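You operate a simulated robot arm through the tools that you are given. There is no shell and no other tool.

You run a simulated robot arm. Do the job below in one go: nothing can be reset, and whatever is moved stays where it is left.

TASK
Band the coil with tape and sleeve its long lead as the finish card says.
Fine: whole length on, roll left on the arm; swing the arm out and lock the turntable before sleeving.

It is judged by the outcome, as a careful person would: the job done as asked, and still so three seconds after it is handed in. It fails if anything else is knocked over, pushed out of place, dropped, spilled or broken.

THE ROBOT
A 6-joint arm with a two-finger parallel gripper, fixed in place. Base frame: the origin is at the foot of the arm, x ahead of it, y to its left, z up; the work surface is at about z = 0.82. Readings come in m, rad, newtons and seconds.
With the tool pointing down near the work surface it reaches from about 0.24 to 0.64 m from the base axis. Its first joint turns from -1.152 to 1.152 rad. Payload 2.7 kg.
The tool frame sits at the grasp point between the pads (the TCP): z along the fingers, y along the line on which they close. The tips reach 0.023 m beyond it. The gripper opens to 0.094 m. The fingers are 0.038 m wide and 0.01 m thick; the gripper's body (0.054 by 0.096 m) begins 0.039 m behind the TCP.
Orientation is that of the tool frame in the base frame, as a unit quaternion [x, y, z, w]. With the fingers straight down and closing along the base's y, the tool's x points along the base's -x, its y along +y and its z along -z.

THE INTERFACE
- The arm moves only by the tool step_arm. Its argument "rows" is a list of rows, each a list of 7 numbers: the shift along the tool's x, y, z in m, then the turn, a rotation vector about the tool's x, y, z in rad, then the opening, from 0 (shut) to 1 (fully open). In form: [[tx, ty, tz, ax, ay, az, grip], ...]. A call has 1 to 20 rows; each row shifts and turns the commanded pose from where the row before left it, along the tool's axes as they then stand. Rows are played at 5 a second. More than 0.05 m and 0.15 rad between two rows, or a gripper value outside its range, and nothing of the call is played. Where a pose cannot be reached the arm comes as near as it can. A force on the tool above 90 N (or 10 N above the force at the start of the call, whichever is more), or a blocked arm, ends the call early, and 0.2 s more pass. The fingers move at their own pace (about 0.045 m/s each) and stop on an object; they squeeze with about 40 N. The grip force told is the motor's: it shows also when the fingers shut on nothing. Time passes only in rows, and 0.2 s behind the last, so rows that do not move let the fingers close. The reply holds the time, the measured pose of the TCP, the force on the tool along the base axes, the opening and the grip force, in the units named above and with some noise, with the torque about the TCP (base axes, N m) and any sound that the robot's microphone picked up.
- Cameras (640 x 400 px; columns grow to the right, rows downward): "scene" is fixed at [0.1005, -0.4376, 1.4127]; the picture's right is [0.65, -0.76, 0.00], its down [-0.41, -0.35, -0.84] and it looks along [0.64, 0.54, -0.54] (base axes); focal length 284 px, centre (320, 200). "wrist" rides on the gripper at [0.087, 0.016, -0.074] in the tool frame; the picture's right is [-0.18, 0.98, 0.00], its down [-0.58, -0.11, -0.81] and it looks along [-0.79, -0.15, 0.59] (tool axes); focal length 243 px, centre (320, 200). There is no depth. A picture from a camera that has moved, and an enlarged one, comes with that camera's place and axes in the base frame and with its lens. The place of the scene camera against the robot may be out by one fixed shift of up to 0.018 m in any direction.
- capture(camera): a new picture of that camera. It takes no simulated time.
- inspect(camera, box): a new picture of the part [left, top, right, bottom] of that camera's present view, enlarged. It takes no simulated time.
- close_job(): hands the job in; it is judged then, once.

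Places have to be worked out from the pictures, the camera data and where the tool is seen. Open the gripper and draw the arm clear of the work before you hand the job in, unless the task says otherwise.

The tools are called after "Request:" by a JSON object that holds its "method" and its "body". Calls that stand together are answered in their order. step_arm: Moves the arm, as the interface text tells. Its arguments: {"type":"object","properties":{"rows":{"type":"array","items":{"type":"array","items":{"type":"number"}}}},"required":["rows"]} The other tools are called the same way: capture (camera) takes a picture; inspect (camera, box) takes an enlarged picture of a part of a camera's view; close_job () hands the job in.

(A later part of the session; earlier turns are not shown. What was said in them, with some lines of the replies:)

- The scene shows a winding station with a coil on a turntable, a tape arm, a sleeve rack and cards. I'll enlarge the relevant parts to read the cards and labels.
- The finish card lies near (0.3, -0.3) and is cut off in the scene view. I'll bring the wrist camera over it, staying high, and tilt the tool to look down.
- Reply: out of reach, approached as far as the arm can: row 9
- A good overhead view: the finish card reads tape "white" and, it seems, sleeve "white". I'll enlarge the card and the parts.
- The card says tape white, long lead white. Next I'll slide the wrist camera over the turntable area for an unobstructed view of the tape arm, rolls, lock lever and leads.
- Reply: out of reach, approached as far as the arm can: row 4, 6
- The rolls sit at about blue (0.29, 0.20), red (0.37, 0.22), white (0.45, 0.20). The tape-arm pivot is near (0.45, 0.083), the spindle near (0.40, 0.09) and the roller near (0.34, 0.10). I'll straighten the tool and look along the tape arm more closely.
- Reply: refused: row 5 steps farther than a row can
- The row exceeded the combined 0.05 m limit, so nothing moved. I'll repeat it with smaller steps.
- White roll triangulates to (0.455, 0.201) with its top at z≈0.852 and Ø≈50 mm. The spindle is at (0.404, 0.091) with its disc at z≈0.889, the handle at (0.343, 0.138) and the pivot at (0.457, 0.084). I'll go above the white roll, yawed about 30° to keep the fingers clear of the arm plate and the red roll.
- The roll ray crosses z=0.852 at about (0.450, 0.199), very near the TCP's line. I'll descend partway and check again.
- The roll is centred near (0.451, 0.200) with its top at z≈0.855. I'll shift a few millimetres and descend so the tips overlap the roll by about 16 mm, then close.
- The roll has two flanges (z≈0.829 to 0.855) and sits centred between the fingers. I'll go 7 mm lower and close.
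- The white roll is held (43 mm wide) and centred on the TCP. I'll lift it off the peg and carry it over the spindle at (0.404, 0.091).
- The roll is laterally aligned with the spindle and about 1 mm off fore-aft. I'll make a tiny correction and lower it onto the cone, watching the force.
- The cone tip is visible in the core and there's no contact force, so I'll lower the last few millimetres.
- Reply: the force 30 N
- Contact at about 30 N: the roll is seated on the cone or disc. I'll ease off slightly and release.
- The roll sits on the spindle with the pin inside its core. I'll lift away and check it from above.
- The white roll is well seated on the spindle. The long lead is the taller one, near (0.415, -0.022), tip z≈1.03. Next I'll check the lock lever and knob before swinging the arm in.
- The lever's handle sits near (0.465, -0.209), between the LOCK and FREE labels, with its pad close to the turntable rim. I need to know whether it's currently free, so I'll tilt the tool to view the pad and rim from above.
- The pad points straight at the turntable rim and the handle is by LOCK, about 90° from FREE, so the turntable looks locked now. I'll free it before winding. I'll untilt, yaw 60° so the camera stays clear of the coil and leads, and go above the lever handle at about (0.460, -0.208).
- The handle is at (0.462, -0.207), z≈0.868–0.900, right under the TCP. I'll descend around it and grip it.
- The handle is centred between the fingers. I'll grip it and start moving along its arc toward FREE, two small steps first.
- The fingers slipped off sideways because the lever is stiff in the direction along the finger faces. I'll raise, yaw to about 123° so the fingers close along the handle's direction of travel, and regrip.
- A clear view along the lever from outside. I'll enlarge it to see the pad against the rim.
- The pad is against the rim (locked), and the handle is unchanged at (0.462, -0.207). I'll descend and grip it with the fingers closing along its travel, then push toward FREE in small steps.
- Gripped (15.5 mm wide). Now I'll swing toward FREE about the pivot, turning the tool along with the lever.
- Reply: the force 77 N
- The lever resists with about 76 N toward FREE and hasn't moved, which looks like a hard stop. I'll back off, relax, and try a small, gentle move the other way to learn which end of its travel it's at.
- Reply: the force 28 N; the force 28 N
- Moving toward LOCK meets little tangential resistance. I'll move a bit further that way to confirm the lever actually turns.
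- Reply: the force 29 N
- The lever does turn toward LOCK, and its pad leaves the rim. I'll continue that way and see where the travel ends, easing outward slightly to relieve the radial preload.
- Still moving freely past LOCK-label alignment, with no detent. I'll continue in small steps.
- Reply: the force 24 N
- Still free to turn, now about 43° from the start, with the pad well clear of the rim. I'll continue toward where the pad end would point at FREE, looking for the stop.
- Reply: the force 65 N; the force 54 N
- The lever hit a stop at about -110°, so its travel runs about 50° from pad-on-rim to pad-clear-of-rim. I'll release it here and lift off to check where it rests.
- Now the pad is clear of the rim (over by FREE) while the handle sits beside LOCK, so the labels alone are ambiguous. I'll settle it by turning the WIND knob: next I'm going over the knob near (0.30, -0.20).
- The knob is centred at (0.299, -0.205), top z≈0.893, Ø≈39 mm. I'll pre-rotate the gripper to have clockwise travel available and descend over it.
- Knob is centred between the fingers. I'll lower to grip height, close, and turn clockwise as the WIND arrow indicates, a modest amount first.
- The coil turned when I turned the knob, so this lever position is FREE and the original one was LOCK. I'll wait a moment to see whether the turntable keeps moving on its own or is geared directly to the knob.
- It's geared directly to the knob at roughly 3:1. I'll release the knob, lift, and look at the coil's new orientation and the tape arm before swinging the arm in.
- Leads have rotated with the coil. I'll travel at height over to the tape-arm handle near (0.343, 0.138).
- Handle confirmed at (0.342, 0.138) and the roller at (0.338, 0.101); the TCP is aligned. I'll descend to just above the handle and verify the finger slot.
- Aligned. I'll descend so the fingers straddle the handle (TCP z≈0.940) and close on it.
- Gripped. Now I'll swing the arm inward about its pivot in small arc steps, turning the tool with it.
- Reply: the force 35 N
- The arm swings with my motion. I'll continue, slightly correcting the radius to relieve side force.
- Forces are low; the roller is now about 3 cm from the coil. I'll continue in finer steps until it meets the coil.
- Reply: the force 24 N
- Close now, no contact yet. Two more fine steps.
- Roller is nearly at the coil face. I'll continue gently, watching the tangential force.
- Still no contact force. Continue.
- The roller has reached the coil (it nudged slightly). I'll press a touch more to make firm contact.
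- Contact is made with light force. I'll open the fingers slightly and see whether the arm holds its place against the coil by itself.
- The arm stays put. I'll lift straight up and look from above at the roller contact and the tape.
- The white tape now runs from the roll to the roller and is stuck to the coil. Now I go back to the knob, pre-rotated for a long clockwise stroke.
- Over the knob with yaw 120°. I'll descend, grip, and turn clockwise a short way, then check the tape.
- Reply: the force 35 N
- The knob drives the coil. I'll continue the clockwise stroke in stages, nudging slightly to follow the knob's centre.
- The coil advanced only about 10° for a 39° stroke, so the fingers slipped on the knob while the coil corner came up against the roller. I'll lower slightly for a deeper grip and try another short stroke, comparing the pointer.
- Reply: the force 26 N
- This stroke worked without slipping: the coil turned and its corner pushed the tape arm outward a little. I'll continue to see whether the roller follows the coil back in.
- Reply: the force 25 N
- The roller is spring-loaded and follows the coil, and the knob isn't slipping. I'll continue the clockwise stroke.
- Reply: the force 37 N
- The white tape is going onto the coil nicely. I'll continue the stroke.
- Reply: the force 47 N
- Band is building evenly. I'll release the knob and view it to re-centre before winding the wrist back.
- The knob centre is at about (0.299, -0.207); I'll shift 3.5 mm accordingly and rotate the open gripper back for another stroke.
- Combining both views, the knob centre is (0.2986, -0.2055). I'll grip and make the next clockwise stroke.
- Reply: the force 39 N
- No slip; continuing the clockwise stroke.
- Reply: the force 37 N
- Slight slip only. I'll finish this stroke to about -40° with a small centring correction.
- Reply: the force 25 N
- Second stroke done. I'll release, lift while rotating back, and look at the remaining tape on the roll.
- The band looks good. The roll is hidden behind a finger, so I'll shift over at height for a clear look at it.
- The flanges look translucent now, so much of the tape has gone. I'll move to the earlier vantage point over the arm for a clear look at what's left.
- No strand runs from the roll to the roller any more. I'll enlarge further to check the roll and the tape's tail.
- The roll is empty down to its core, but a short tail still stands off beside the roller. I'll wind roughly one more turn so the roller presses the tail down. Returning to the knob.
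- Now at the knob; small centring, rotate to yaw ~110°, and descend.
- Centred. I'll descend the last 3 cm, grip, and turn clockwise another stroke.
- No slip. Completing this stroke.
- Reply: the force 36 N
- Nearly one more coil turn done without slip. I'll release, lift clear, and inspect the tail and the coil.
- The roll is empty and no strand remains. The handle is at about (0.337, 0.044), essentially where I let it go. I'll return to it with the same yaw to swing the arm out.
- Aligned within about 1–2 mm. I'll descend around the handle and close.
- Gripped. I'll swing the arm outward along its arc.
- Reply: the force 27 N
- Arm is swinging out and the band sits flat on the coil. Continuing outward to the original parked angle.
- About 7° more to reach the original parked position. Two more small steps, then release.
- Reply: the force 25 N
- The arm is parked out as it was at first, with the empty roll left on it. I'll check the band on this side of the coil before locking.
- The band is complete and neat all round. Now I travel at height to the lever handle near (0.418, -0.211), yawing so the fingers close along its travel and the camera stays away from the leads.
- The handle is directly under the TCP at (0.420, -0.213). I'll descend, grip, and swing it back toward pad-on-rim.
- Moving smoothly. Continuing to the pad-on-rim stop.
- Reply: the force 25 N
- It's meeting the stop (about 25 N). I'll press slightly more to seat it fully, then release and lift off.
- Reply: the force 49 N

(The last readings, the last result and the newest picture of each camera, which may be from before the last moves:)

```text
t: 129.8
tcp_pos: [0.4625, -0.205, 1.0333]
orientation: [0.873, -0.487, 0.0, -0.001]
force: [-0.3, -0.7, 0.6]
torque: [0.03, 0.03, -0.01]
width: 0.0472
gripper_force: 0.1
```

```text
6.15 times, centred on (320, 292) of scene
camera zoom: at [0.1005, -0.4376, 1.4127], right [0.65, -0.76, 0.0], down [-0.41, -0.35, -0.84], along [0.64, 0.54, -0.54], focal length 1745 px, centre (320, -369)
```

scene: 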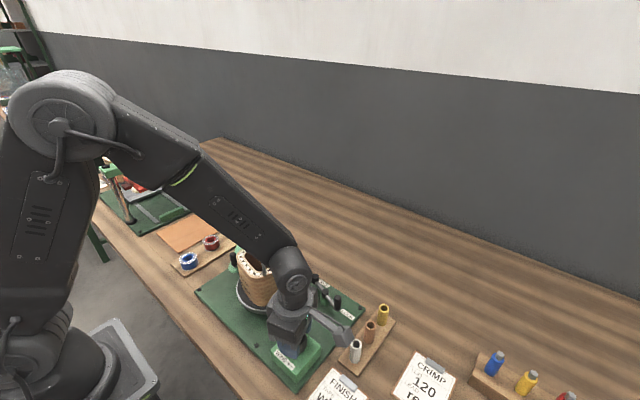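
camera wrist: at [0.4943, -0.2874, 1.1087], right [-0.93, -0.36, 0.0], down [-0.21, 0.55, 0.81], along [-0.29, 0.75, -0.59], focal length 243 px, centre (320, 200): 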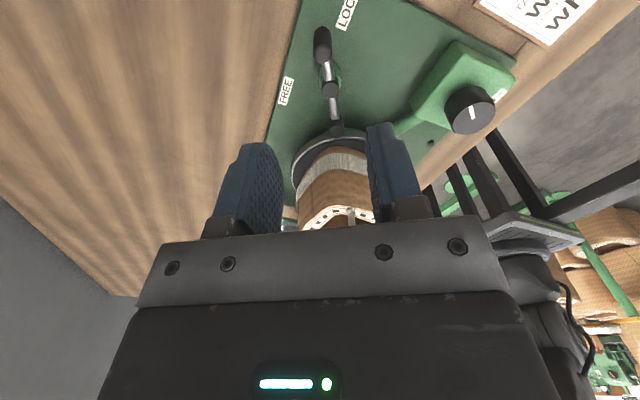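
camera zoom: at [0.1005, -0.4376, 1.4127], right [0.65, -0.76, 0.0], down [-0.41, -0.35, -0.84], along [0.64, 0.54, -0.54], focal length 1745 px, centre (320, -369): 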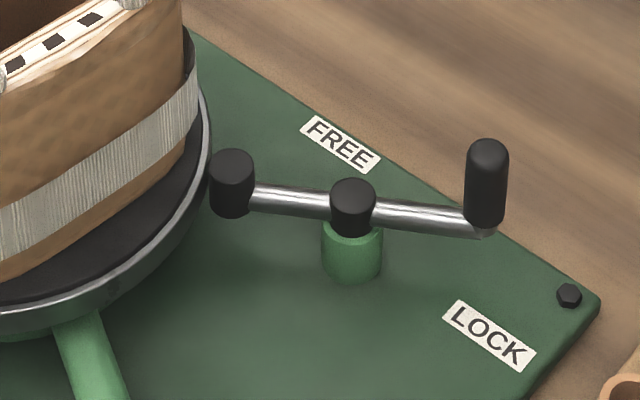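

The lever is back exactly where it started, pad on the rim. Before sleeving I'll verify that this really locks the turntable by giving the knob a gentle try.

Request:
{"method": "step_arm", "body": {"rows": [[-0.0216, 0.035, 0, 0, 0, 0, 0.6], [-0.0216, 0.035, 0, 0, 0, 0, 0.75], [-0.0216, 0.035, 0, 0, 0, 0, 0.75], [-0.0216, 0.035, 0, 0, 0, 0, 0.75], [0, 0, 0.045, 0, 0, 0, 0.75], [0, 0, 0.045, 0, 0, 0, 0.75], [0, 0, 0, 0, 0, 0, 0.75]]}}

Request:
{"method": "inspect", "body": {"camera": "wrist", "box": [160, 30, 480, 230]}}

Request:
{"method": "inspect", "body": {"camera": "scene", "box": [190, 180, 350, 320]}}

```text
t: 131.4
tcp_pos: [0.2969, -0.2068, 0.9394]
orientation: [0.873, -0.487, 0.002, -0.001]
force: [0.9, 0.2, 0.2]
torque: [-0.01, 0.01, -0.01]
width: 0.0704
gripper_force: 0.1
```

```text
2.00 times, centred on (320, 130) of wrist
camera zoom: at [0.3289, -0.2892, 1.0155], right [-0.93, -0.36, 0.0], down [-0.21, 0.55, 0.81], along [-0.29, 0.75, -0.59], focal length 485 px, centre (320, 340)
```

zoom: 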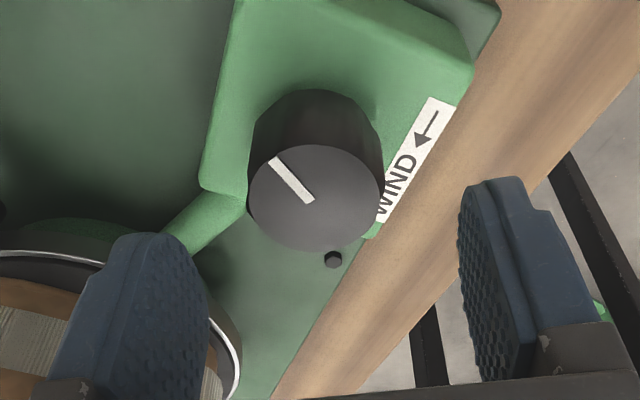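

```text
2.86 times, centred on (270, 250) of scene
camera zoom: at [0.1005, -0.4376, 1.4127], right [0.65, -0.76, 0.0], down [-0.41, -0.35, -0.84], along [0.64, 0.54, -0.54], focal length 810 px, centre (463, 57)
```

zoom: 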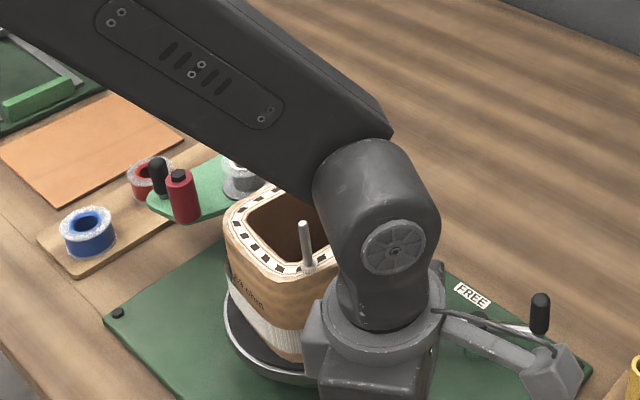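

Knob centred. I'll lower, grip and try a small clockwise turn.

Request:
{"method": "step_arm", "body": {"rows": [[-0.001, -0.001, 0.02, 0, 0, 0, 0.75], [0, 0, 0.02, 0, 0, 0, 0.75], [0, 0, 0, 0, 0, 0, 0.1], [0, 0, 0, 0, 0, 0, 0.1], [0, 0, 0, 0, 0, 0, 0.1]]}}

Request:
{"method": "inspect", "body": {"camera": "wrist", "box": [160, 50, 480, 250]}}

Request:
{"method": "inspect", "body": {"camera": "scene", "box": [220, 220, 320, 320]}}

Request:
{"method": "step_arm", "body": {"rows": [[0, 0, 0, 0, 0, 0.05, 0.1], [0, 0, 0, 0, 0, 0.05, 0.1], [0, 0, 0, 0, 0, 0.05, 0.1]]}}

Request:
{"method": "inspect", "body": {"camera": "wrist", "box": [160, 50, 480, 250]}}

Request:
{"method": "inspect", "body": {"camera": "scene", "box": [220, 220, 320, 320]}}

```text
t: 132.6
tcp_pos: [0.2975, -0.2043, 0.9015]
orientation: [0.873, -0.487, 0.001, 0.0]
force: [3.9, 3.4, -6.2]
torque: [-0.57, -0.07, -0.03]
width: 0.0405
gripper_force: 44.8
```

```text
2.00 times, centred on (320, 150) of wrist
camera zoom: at [0.33, -0.2869, 0.9761], right [-0.93, -0.36, 0.0], down [-0.21, 0.55, 0.81], along [-0.29, 0.75, -0.59], focal length 485 px, centre (320, 300)
```

zoom: 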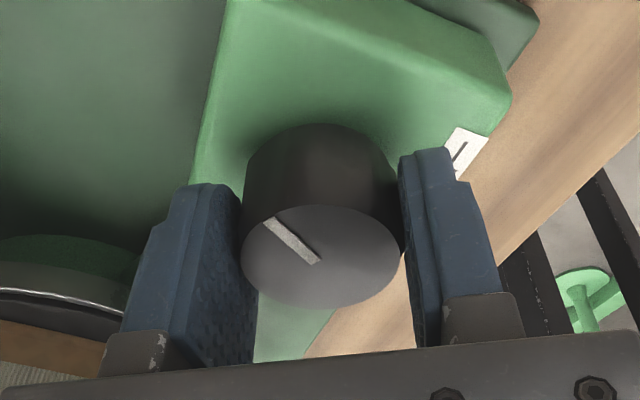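

```text
4.00 times, centred on (270, 270) of scene
camera zoom: at [0.1007, -0.4376, 1.4127], right [0.65, -0.76, 0.0], down [-0.41, -0.35, -0.84], along [0.64, 0.54, -0.54], focal length 1134 px, centre (520, -80)
```

zoom: 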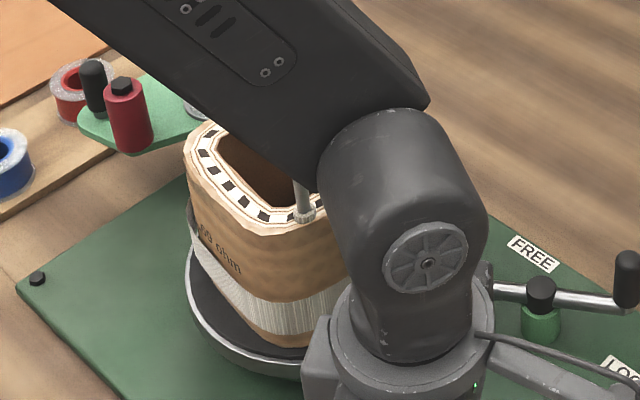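

```text
t: 133.4
tcp_pos: [0.2982, -0.2043, 0.9021]
orientation: [0.834, -0.552, -0.001, -0.001]
force: [-3.8, -1.1, -9.4]
torque: [-0.05, -0.19, 0.28]
width: 0.0402
gripper_force: 44.6
```

```text
2.00 times, centred on (320, 150) of wrist
camera zoom: at [0.3174, -0.2908, 0.9766], right [-0.98, -0.21, 0.0], down [-0.13, 0.58, 0.81], along [-0.17, 0.79, -0.59], focal length 485 px, centre (320, 300)
```

zoom: 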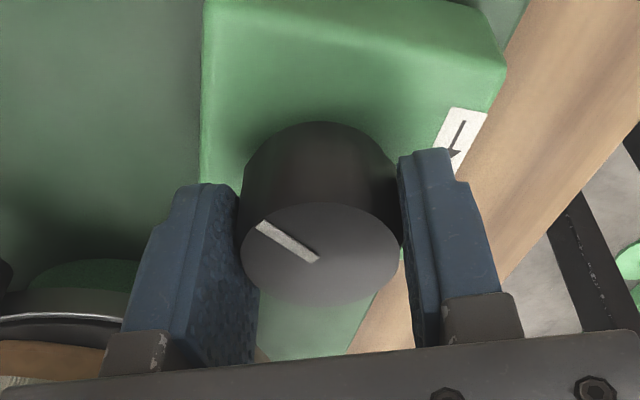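

```text
4.00 times, centred on (270, 270) of scene
camera zoom: at [0.1005, -0.4377, 1.4127], right [0.65, -0.76, 0.0], down [-0.41, -0.35, -0.84], along [0.64, 0.54, -0.54], focal length 1134 px, centre (520, -80)
```

zoom: 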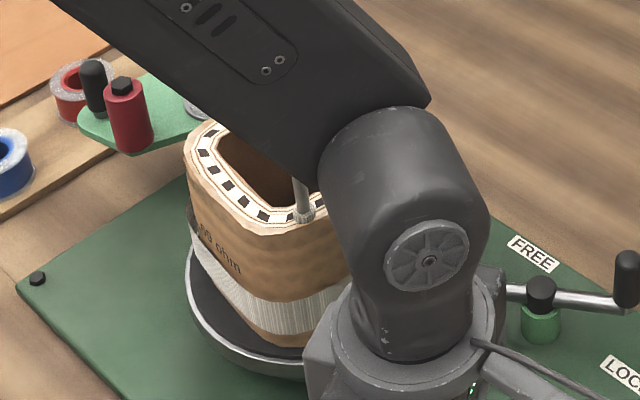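

The coil didn't budge and the knob just slipped in the fingers: the turntable is locked. Now for the sleeve: I'll release, lift, and yaw back to 0° to look at the sleeve rack.

Request:
{"method": "step_arm", "body": {"rows": [[0, 0, 0, 0, 0, 0, 0.75], [0, 0, 0, 0, 0, 0, 0.75], [0, 0, -0.045, 0, 0, 0, 0.75], [0, 0, -0.05, 0, 0, 0, 0.75], [0, 0, -0.05, 0, 0, 0.14, 0.6], [0, 0, -0.05, 0, 0, 0.14, 0.5], [0, 0, 0, 0, 0, 0.14, 0.45], [0, 0, 0, 0, 0, 0.14, 0.45], [0, 0, 0, 0, 0, 0.14, 0.45], [0, 0, 0, 0, 0, 0.14, 0.45], [0, 0, 0, 0, 0, 0.14, 0.45], [0, 0, 0, 0, 0, 0.14, 0.45], [0, 0, 0, 0, 0, 0.14, 0.45], [0, 0, 0, 0, 0, 0.14, 0.45], [0, 0, 0, 0, 0, 0.14, 0.45], [0, 0, 0, 0, 0, 0.14, 0.45], [0, 0, 0, 0, 0, 0.14, 0.45], [0, 0, 0, 0, 0, 0.14, 0.45], [0, 0, 0, 0, 0, 0, 0.45]]}}

Request:
{"method": "capture", "body": {"camera": "wrist"}}

Request:
{"method": "inspect", "body": {"camera": "wrist", "box": [180, 30, 380, 200]}}

Request:
{"method": "inspect", "body": {"camera": "scene", "box": [320, 290, 420, 390]}}

```text
t: 137.4
tcp_pos: [0.2981, -0.2052, 1.0985]
orientation: [-0.006, 1.0, 0.0, 0.001]
force: [0.3, 0.1, -0.9]
torque: [0.03, -0.03, 0.01]
width: 0.0424
gripper_force: 0.1
```

```text
taken
camera wrist: at [0.2118, -0.1895, 1.1728], right [0.17, 0.99, 0.0], down [0.58, -0.1, 0.81], along [0.8, -0.14, -0.59], focal length 243 px, centre (320, 200)
```

wrist: 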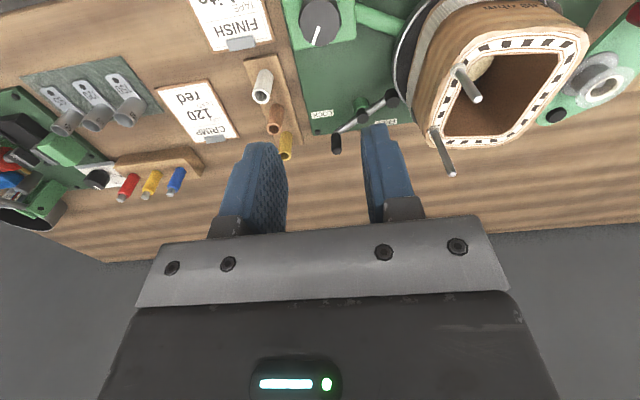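

```text
2.35 times, centred on (280, 115) of wrist
camera zoom: at [0.2118, -0.1895, 1.1728], right [0.17, 0.99, 0.0], down [0.58, -0.1, 0.81], along [0.8, -0.14, -0.59], focal length 571 px, centre (414, 400)
```

zoom: 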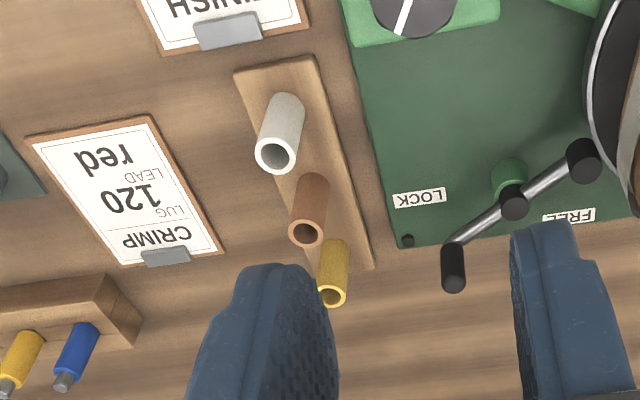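

```text
4.00 times, centred on (370, 340) of scene
camera zoom: at [0.1005, -0.4376, 1.4127], right [0.65, -0.76, 0.0], down [-0.41, -0.35, -0.84], along [0.64, 0.54, -0.54], focal length 1134 px, centre (120, -360)
```

zoom: 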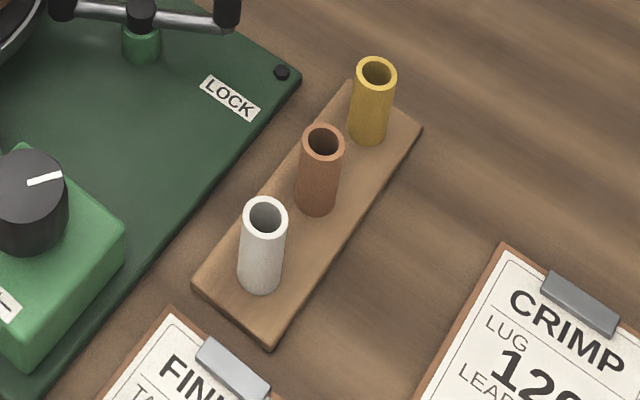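

The white sleeve stands at about (0.365, -0.291), z≈0.832–0.891, Ø≈22 mm. I'll move above it and check alignment.

Request:
{"method": "step_arm", "body": {"rows": [[-0.022, -0.029, 0, 0, 0, 0, 0.5], [-0.022, -0.029, 0, 0, 0, 0, 0.5], [-0.022, -0.029, 0, 0, 0, 0, 0.5], [0, 0, 0.045, 0, 0, 0, 0.5], [0, 0, 0.045, 0, 0, 0, 0.5], [0, 0, 0.045, 0, 0, 0, 0.5], [0, 0, 0, 0, 0, 0, 0.5]]}}

Request:
{"method": "inspect", "body": {"camera": "wrist", "box": [200, 30, 440, 200]}}

Request:
{"method": "inspect", "body": {"camera": "scene", "box": [300, 270, 440, 390]}}

```text
t: 139.0
tcp_pos: [0.3666, -0.2889, 0.9637]
orientation: [-0.007, 1.0, 0.0, 0.001]
force: [0.5, 0.1, 0.4]
torque: [0.01, 0.01, 0.01]
width: 0.0469
gripper_force: 0.2
```

```text
2.35 times, centred on (320, 115) of wrist
camera zoom: at [0.2804, -0.2744, 1.0386], right [0.17, 0.99, 0.0], down [0.58, -0.1, 0.81], along [0.8, -0.14, -0.59], focal length 571 px, centre (320, 400)
```

zoom: 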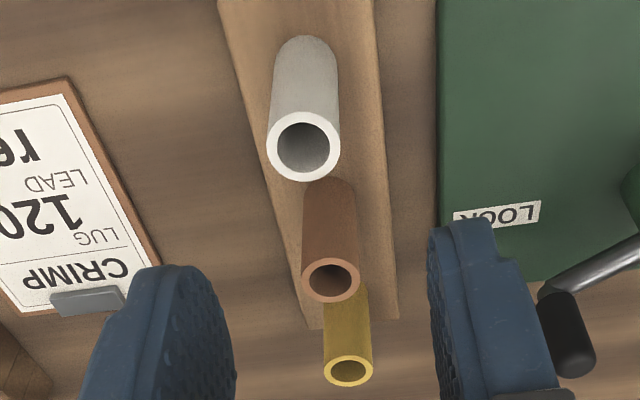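

```text
3.33 times, centred on (370, 330) of scene
camera zoom: at [0.1005, -0.4376, 1.4127], right [0.65, -0.76, 0.0], down [-0.41, -0.35, -0.84], along [0.64, 0.54, -0.54], focal length 945 px, centre (153, -233)
```

zoom: 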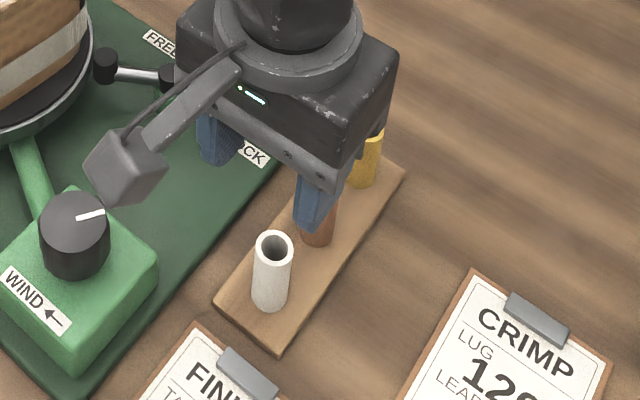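

Refined: sleeve at about (0.370, -0.295), top z≈0.88. I'll correct by a few millimetres, descend partway and recheck.

Request:
{"method": "step_arm", "body": {"rows": [[-0.003, -0.0055, 0.02, 0, 0, 0, 0.5], [0, 0, 0.02, 0, 0, 0, 0.5], [0, 0, 0, 0, 0, 0, 0.5]]}}

Request:
{"method": "inspect", "body": {"camera": "wrist", "box": [200, 50, 440, 220]}}

Request:
{"method": "inspect", "body": {"camera": "scene", "box": [300, 270, 440, 390]}}

```text
t: 139.8
tcp_pos: [0.3694, -0.2943, 0.9234]
orientation: [-0.007, 1.0, 0.0, 0.002]
force: [0.4, 0.3, 0.3]
torque: [-0.02, 0.0, 0.01]
width: 0.0469
gripper_force: 0.0
```

```text
2.35 times, centred on (320, 135) of wrist
camera zoom: at [0.2829, -0.2798, 0.9986], right [0.17, 0.99, 0.0], down [0.58, -0.1, 0.81], along [0.8, -0.14, -0.59], focal length 571 px, centre (320, 353)
```

zoom: 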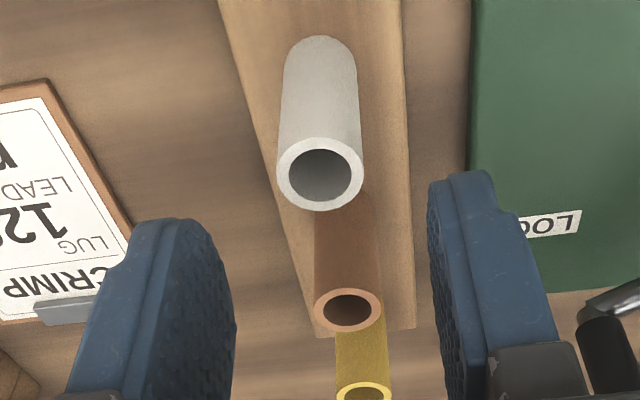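

```text
3.33 times, centred on (370, 330) of scene
camera zoom: at [0.1005, -0.4376, 1.4127], right [0.65, -0.76, 0.0], down [-0.41, -0.35, -0.84], along [0.64, 0.54, -0.54], focal length 945 px, centre (153, -233)
```

zoom: 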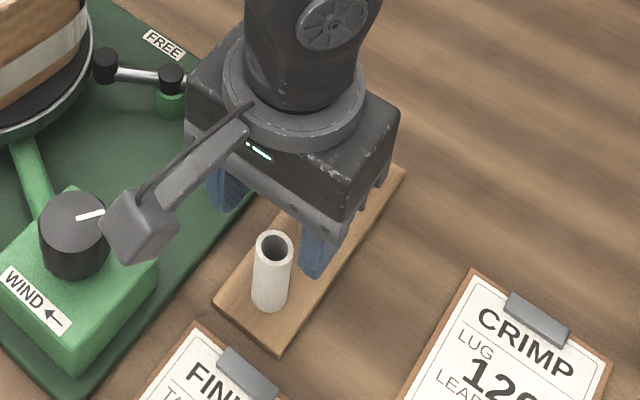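

Well aligned. I'll descend to grip height and close on the sleeve.

Request:
{"method": "step_arm", "body": {"rows": [[-0.0008, 0, 0.025, 0, 0, 0, 0.5], [0, 0, 0.025, 0, 0, 0, 0.5], [0, 0, 0, 0, 0, 0, 0.1], [0, 0, 0, 0, 0, 0, 0.1], [0, 0, 0, 0, 0, 0, 0.1]]}}

Request:
{"method": "inspect", "body": {"camera": "wrist", "box": [200, 50, 440, 220]}}

```text
t: 141.0
tcp_pos: [0.3721, -0.2964, 0.8722]
orientation: [-0.007, 1.0, -0.001, 0.0]
force: [0.4, 0.7, -0.3]
torque: [0.07, 0.0, 0.01]
width: 0.0206
gripper_force: 39.6
```

```text
2.35 times, centred on (320, 135) of wrist
camera zoom: at [0.284, -0.2814, 0.9477], right [0.17, 0.99, 0.0], down [0.58, -0.1, 0.81], along [0.8, -0.14, -0.59], focal length 571 px, centre (320, 353)
```

zoom: 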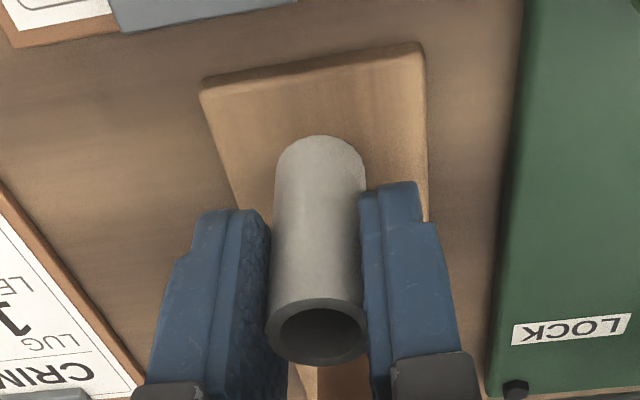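

The white sleeve is held (20.6 mm). I'll lift it straight up well above the lead height and carry it part way toward the long lead to get a view.

Request:
{"method": "step_arm", "body": {"rows": [[0, 0, -0.02, 0, 0, 0, 0.1], [0, 0, -0.045, 0, 0, 0, 0.1], [0, 0, -0.045, 0, 0, 0, 0.1], [0, 0, -0.045, 0, 0, 0, 0.1], [0, 0, -0.045, 0, 0, 0, 0.1], [0, 0, -0.035, 0, 0, 0, 0.1], [-0.006, 0.046, 0, 0, 0, 0, 0.1], [-0.006, 0.046, 0, 0, 0, 0, 0.1], [-0.006, 0.046, 0, 0, 0, 0, 0.1], [0, 0, 0, 0, 0, 0, 0.1]]}}

Request:
{"method": "capture", "body": {"camera": "wrist"}}

Request:
{"method": "inspect", "body": {"camera": "wrist", "box": [260, 40, 500, 220]}}

Request:
{"method": "inspect", "body": {"camera": "scene", "box": [230, 180, 390, 300]}}

```text
t: 143.2
tcp_pos: [0.3861, -0.1563, 1.1094]
orientation: [-0.008, 1.0, 0.0, 0.001]
force: [0.1, -0.9, -0.5]
torque: [0.0, 0.0, 0.02]
width: 0.0201
gripper_force: 39.9
```

```text
taken
camera wrist: at [0.2997, -0.1419, 1.1846], right [0.17, 0.99, 0.0], down [0.58, -0.1, 0.81], along [0.8, -0.14, -0.59], focal length 243 px, centre (320, 200)
```

wrist: 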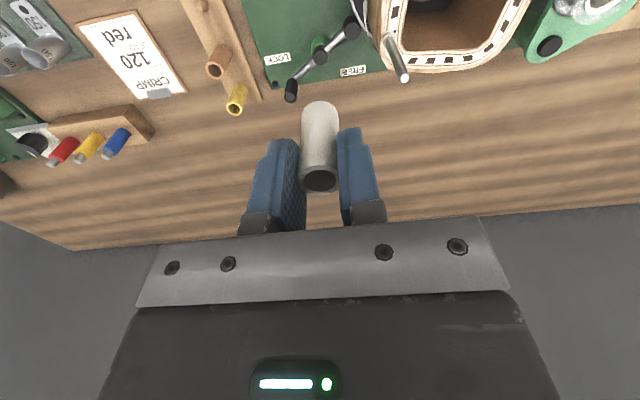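

```text
2.22 times, centred on (380, 130) of wrist
camera zoom: at [0.2997, -0.1419, 1.1846], right [0.17, 0.99, 0.0], down [0.58, -0.1, 0.81], along [0.8, -0.14, -0.59], focal length 539 px, centre (187, 356)
```

zoom: 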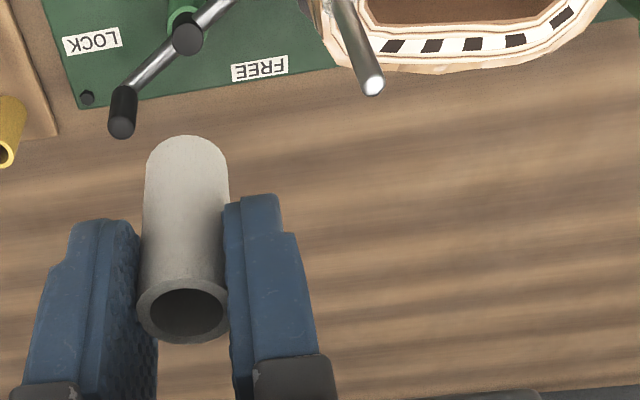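

```text
3.33 times, centred on (310, 240) of scene
camera zoom: at [0.1005, -0.4376, 1.4127], right [0.65, -0.76, 0.0], down [-0.41, -0.35, -0.84], along [0.64, 0.54, -0.54], focal length 945 px, centre (353, 67)
```

zoom: 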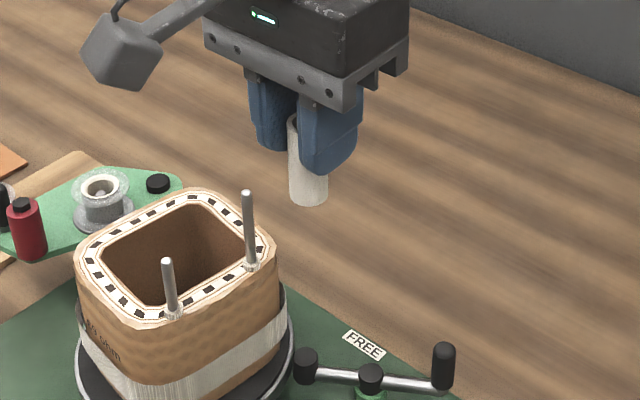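

The long-lead tip triangulates to (0.389, -0.102, 1.028) and the lead is vertical; the sleeve's bottom is about 49 mm below the TCP. I'll move over the lead, keeping the sleeve above its tip, and check alignment.

Request:
{"method": "step_arm", "body": {"rows": [[-0.0022, 0.0274, 0, 0, 0, 0, 0.1], [-0.0022, 0.0273, 0, 0, 0, 0, 0.1], [0, 0, 0, 0, 0, 0, 0.1]]}}

Request:
{"method": "inspect", "body": {"camera": "wrist", "box": [220, 40, 420, 210]}}

Request:
{"method": "inspect", "body": {"camera": "scene", "box": [240, 190, 340, 270]}}

```text
t: 144.0
tcp_pos: [0.389, -0.1035, 1.1075]
orientation: [-0.007, 1.0, 0.001, 0.001]
force: [-0.3, -0.2, -0.2]
torque: [0.01, 0.01, -0.02]
width: 0.0194
gripper_force: 39.8
```

```text
2.35 times, centred on (320, 125) of wrist
camera zoom: at [0.3025, -0.0881, 1.1825], right [0.17, 0.99, 0.0], down [0.58, -0.1, 0.81], along [0.8, -0.14, -0.59], focal length 571 px, centre (320, 376)
```

zoom: 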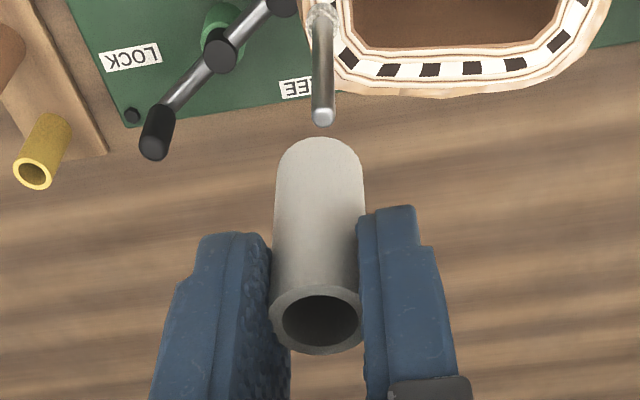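

```text
5.00 times, centred on (290, 230) of scene
camera zoom: at [0.1005, -0.4376, 1.4127], right [0.65, -0.76, 0.0], down [-0.41, -0.35, -0.84], along [0.64, 0.54, -0.54], focal length 1418 px, centre (470, 50)
```

zoom: 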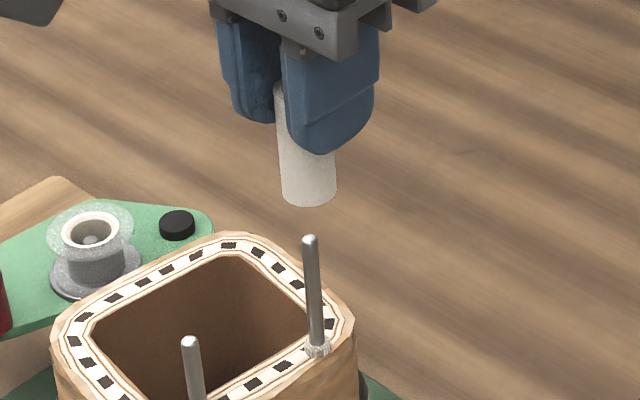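

The sleeve is lined up over the lead in both views, but it's creeping slowly down in the grip, so I'll lower it over the lead promptly.

Request:
{"method": "step_arm", "body": {"rows": [[0, 0.0005, 0.02, 0, 0, 0, 0.05], [0, 0, 0.025, 0, 0, 0, 0.05], [0, 0, 0.022, 0, 0, 0, 0.05], [0, 0, 0.012, 0, 0, 0, 0.05]]}}

Request:
{"method": "inspect", "body": {"camera": "wrist", "box": [220, 40, 420, 210]}}

Request:
{"method": "inspect", "body": {"camera": "scene", "box": [240, 190, 340, 270]}}

```text
t: 145.0
tcp_pos: [0.3894, -0.1022, 1.0279]
orientation: [-0.007, 1.0, 0.0, 0.001]
force: [0.2, 0.5, 0.1]
torque: [0.01, 0.0, 0.0]
width: 0.0197
gripper_force: 40.4
```

```text
2.35 times, centred on (320, 125) of wrist
camera zoom: at [0.3025, -0.0874, 1.103], right [0.17, 0.99, 0.0], down [0.58, -0.1, 0.81], along [0.8, -0.14, -0.59], focal length 571 px, centre (320, 376)
```

zoom: 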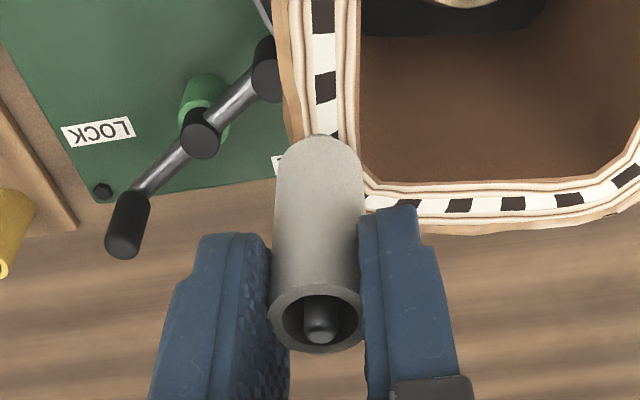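

```text
5.00 times, centred on (290, 230) of scene
camera zoom: at [0.1005, -0.4376, 1.4127], right [0.65, -0.76, 0.0], down [-0.41, -0.35, -0.84], along [0.64, 0.54, -0.54], focal length 1418 px, centre (470, 50)
```

zoom: 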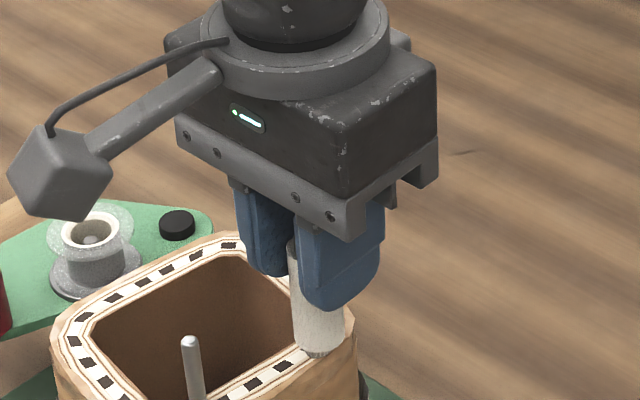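

The lead is inside the sleeve with its tip visible in the bore. I'll lower the last few millimetres until it seats.

Request:
{"method": "step_arm", "body": {"rows": [[0, 0, 0.003, 0, 0, 0, 0.05], [0, 0, 0.003, 0, 0, 0, 0.05], [0, 0, 0, 0, 0, 0, 0.05]]}}

Request:
{"method": "inspect", "body": {"camera": "wrist", "box": [220, 40, 420, 210]}}

Request:
{"method": "inspect", "body": {"camera": "scene", "box": [260, 220, 340, 290]}}

```text
t: 145.8
tcp_pos: [0.3893, -0.1027, 1.0231]
orientation: [-0.007, 1.0, 0.0, 0.001]
force: [-0.1, 0.3, 0.1]
torque: [0.0, 0.02, 0.04]
width: 0.0198
gripper_force: 39.6
```

```text
2.35 times, centred on (320, 125) of wrist
camera zoom: at [0.3028, -0.0871, 1.0976], right [0.17, 0.99, 0.0], down [0.58, -0.1, 0.81], along [0.8, -0.14, -0.59], focal length 571 px, centre (320, 376)
```

zoom: 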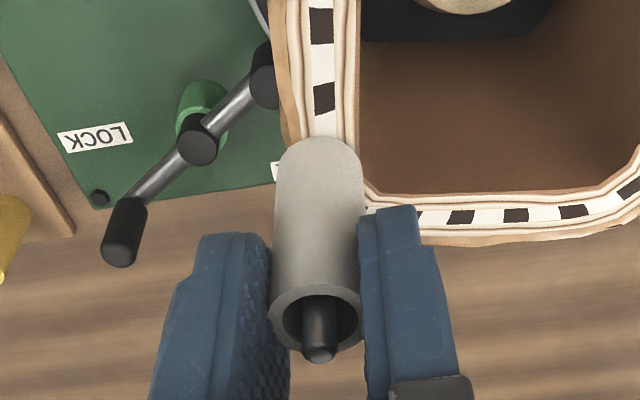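

```text
5.71 times, centred on (300, 255) of scene
camera zoom: at [0.1005, -0.4376, 1.4127], right [0.65, -0.76, 0.0], down [-0.41, -0.35, -0.84], along [0.64, 0.54, -0.54], focal length 1620 px, centre (434, -114)
```

zoom: 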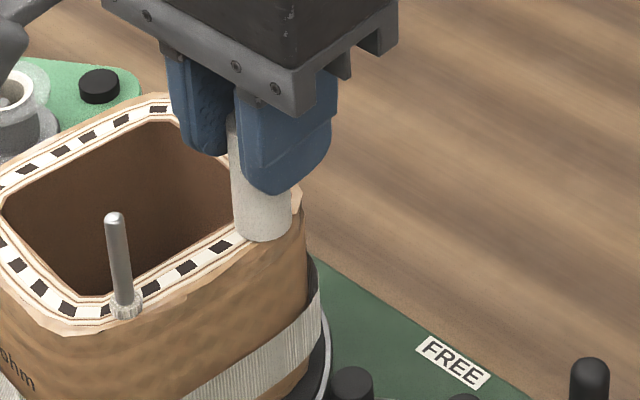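

Still no contact force; lower a little further.

Request:
{"method": "step_arm", "body": {"rows": [[0, 0, 0.003, 0, 0, 0, 0.05], [0, 0, 0.002, 0, 0, 0, 0.05], [0, 0, 0, 0, 0, 0, 0.05]]}}

Request:
{"method": "inspect", "body": {"camera": "wrist", "box": [220, 40, 420, 210]}}

Request:
{"method": "inspect", "body": {"camera": "scene", "box": [260, 220, 340, 290]}}

```text
t: 146.6
tcp_pos: [0.3894, -0.1035, 1.0201]
orientation: [-0.007, 1.0, -0.001, 0.004]
force: [-3.7, 2.0, 30.4]
torque: [0.18, 0.19, 0.11]
width: 0.0202
gripper_force: 40.0
```

```text
2.35 times, centred on (320, 125) of wrist
camera zoom: at [0.3034, -0.087, 1.0943], right [0.17, 0.99, 0.0], down [0.58, -0.1, 0.81], along [0.8, -0.14, -0.59], focal length 571 px, centre (320, 376)
```

zoom: 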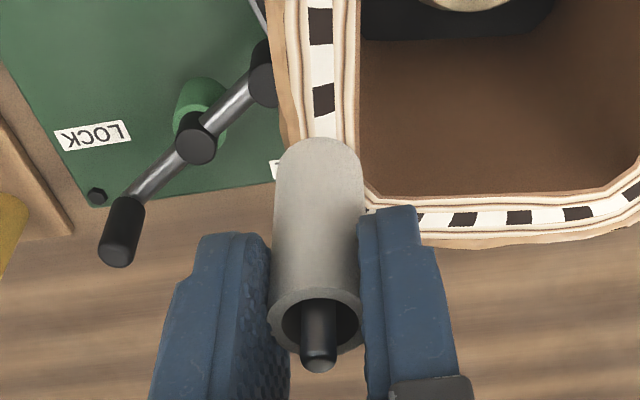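

```text
5.71 times, centred on (300, 255) of scene
camera zoom: at [0.1001, -0.4375, 1.4128], right [0.65, -0.76, 0.0], down [-0.41, -0.35, -0.84], along [0.64, 0.54, -0.54], focal length 1620 px, centre (434, -114)
```

zoom: 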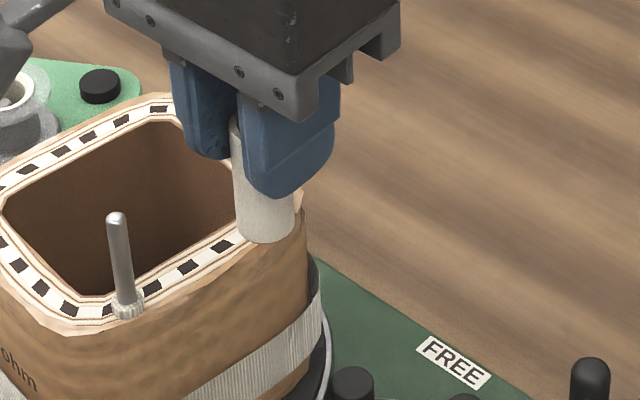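

Seated: 30 N contact with the bottom on the coil top. I'll ease off, open, and lift straight up.

Request:
{"method": "step_arm", "body": {"rows": [[0, 0, -0.0015, 0, 0, 0, 0.05], [0, 0, 0, 0, 0, 0, 0.45], [0, 0, 0, 0, 0, 0, 0.45], [0, 0, 0, 0, 0, 0, 0.45]]}}

Request:
{"method": "inspect", "body": {"camera": "wrist", "box": [220, 40, 420, 210]}}

Request:
{"method": "inspect", "body": {"camera": "scene", "box": [260, 220, 340, 290]}}

```text
t: 147.6
tcp_pos: [0.3892, -0.1015, 1.0189]
orientation: [-0.006, 1.0, 0.0, 0.0]
force: [-0.3, 0.5, 0.2]
torque: [0.0, 0.01, -0.01]
width: 0.0421
gripper_force: 0.1
```

```text
2.35 times, centred on (320, 125) of wrist
camera zoom: at [0.3028, -0.0869, 1.0942], right [0.17, 0.99, 0.0], down [0.58, -0.1, 0.81], along [0.8, -0.14, -0.59], focal length 571 px, centre (320, 376)
```

zoom: 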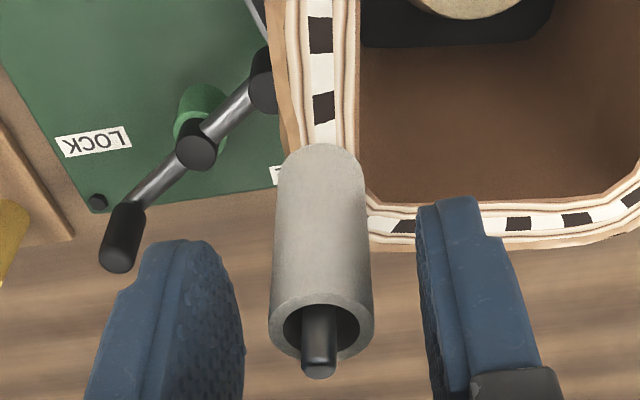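

```text
5.71 times, centred on (300, 255) of scene
camera zoom: at [0.1005, -0.4376, 1.4127], right [0.65, -0.76, 0.0], down [-0.41, -0.35, -0.84], along [0.64, 0.54, -0.54], focal length 1620 px, centre (434, -114)
```

zoom: 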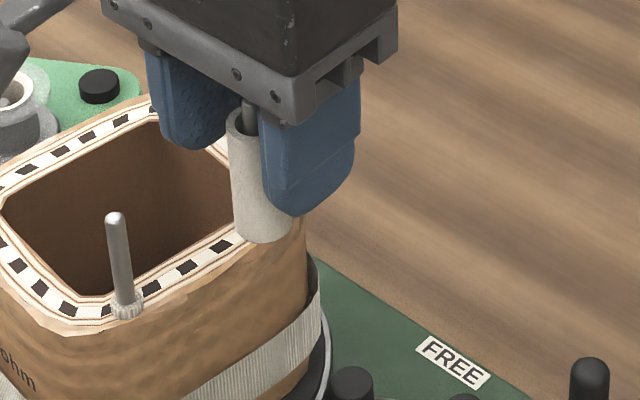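

The sleeve stands on the coil around the long lead. I'll lift straight up and draw the arm clear.

Request:
{"method": "step_arm", "body": {"rows": [[0, 0, -0.02, 0, 0, 0, 0.45], [0, 0, -0.03, 0, 0, 0, 0.45], [0, 0, -0.045, 0, 0, 0, 0.45], [0, 0, -0.045, 0, 0, 0, 0.6], [0, 0, -0.045, 0, 0, 0, 0.8], [0.02, 0, -0.02, 0, 0, 0, 1], [0.03, 0, 0, 0, 0, 0, 1], [0, 0, 0, 0, 0, 0, 1]]}}

Request:
{"method": "capture", "body": {"camera": "wrist"}}

Request:
{"method": "capture", "body": {"camera": "scene"}}

Request:
{"method": "inspect", "body": {"camera": "scene", "box": [190, 190, 360, 330]}}

```text
t: 149.4
tcp_pos: [0.3379, -0.1032, 1.2229]
orientation: [-0.007, 1.0, 0.001, 0.001]
force: [0.2, -0.4, -0.9]
torque: [0.0, -0.01, -0.01]
width: 0.0937
gripper_force: 0.1
```

```text
taken
camera wrist: at [0.2513, -0.0883, 1.2981], right [0.17, 0.99, 0.0], down [0.58, -0.1, 0.81], along [0.8, -0.14, -0.59], focal length 243 px, centre (320, 200)
```

wrist: 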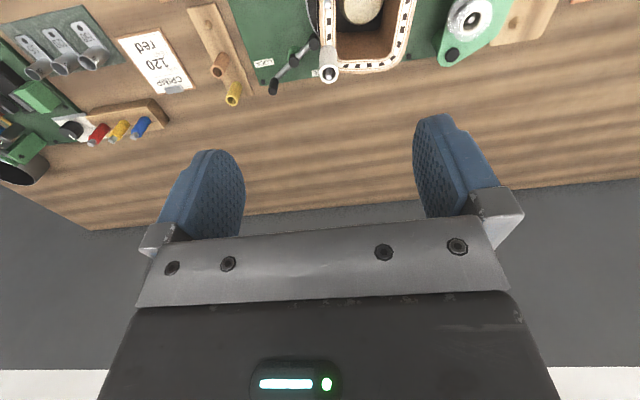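

```text
taken
```

scene: 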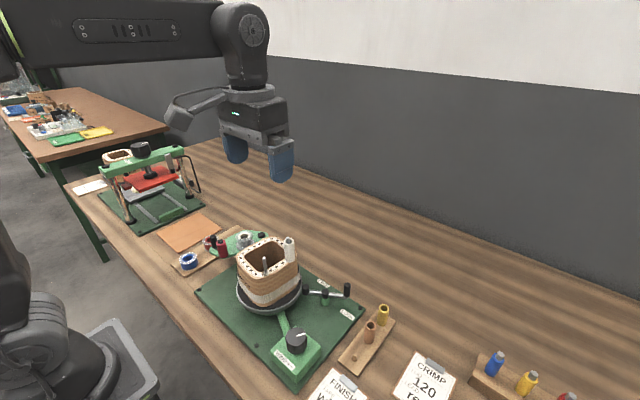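

```text
2.86 times, centred on (275, 260) of scene
camera zoom: at [0.1005, -0.4376, 1.4127], right [0.65, -0.76, 0.0], down [-0.41, -0.35, -0.84], along [0.64, 0.54, -0.54], focal length 810 px, centre (449, 29)
```

zoom: 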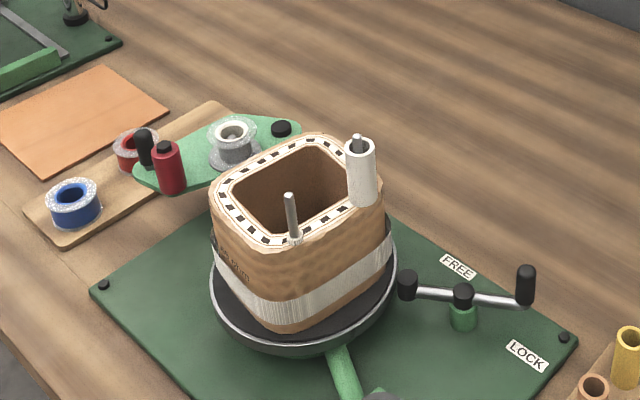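

Everything checks out. The white band is on with the whole length used, and the empty roll is on the swung-out arm. The turntable is locked, the white sleeve is on the long lead, and nothing else was disturbed. The gripper is open and the arm is clear, so I'm handing in.

Request:
{"method": "close_job", "body": {}}

```text
The job is handed in.
```

The coil is banded with white tape and its long lead is sleeved in white, as the finish card says. The job is handed in.

- **Tape:** The whole length is on the coil. The empty roll is left on the tape arm.
- **Tape arm:** It is swung out to where it was parked at the start.
- **Turntable:** It was locked when I started, so I freed it to wind and locked it again before sleeving. I tried the knob afterwards and the coil did not move. With the lever's pad against the rim it is locked, even though the handle then sits between the FREE and LOCK labels.
- **Sleeve:** The white sleeve stands on the coil around the long lead, with the lead's tip showing at the top.

The last pictures show nothing else moved or knocked over. The gripper is open and the arm is clear of the work.
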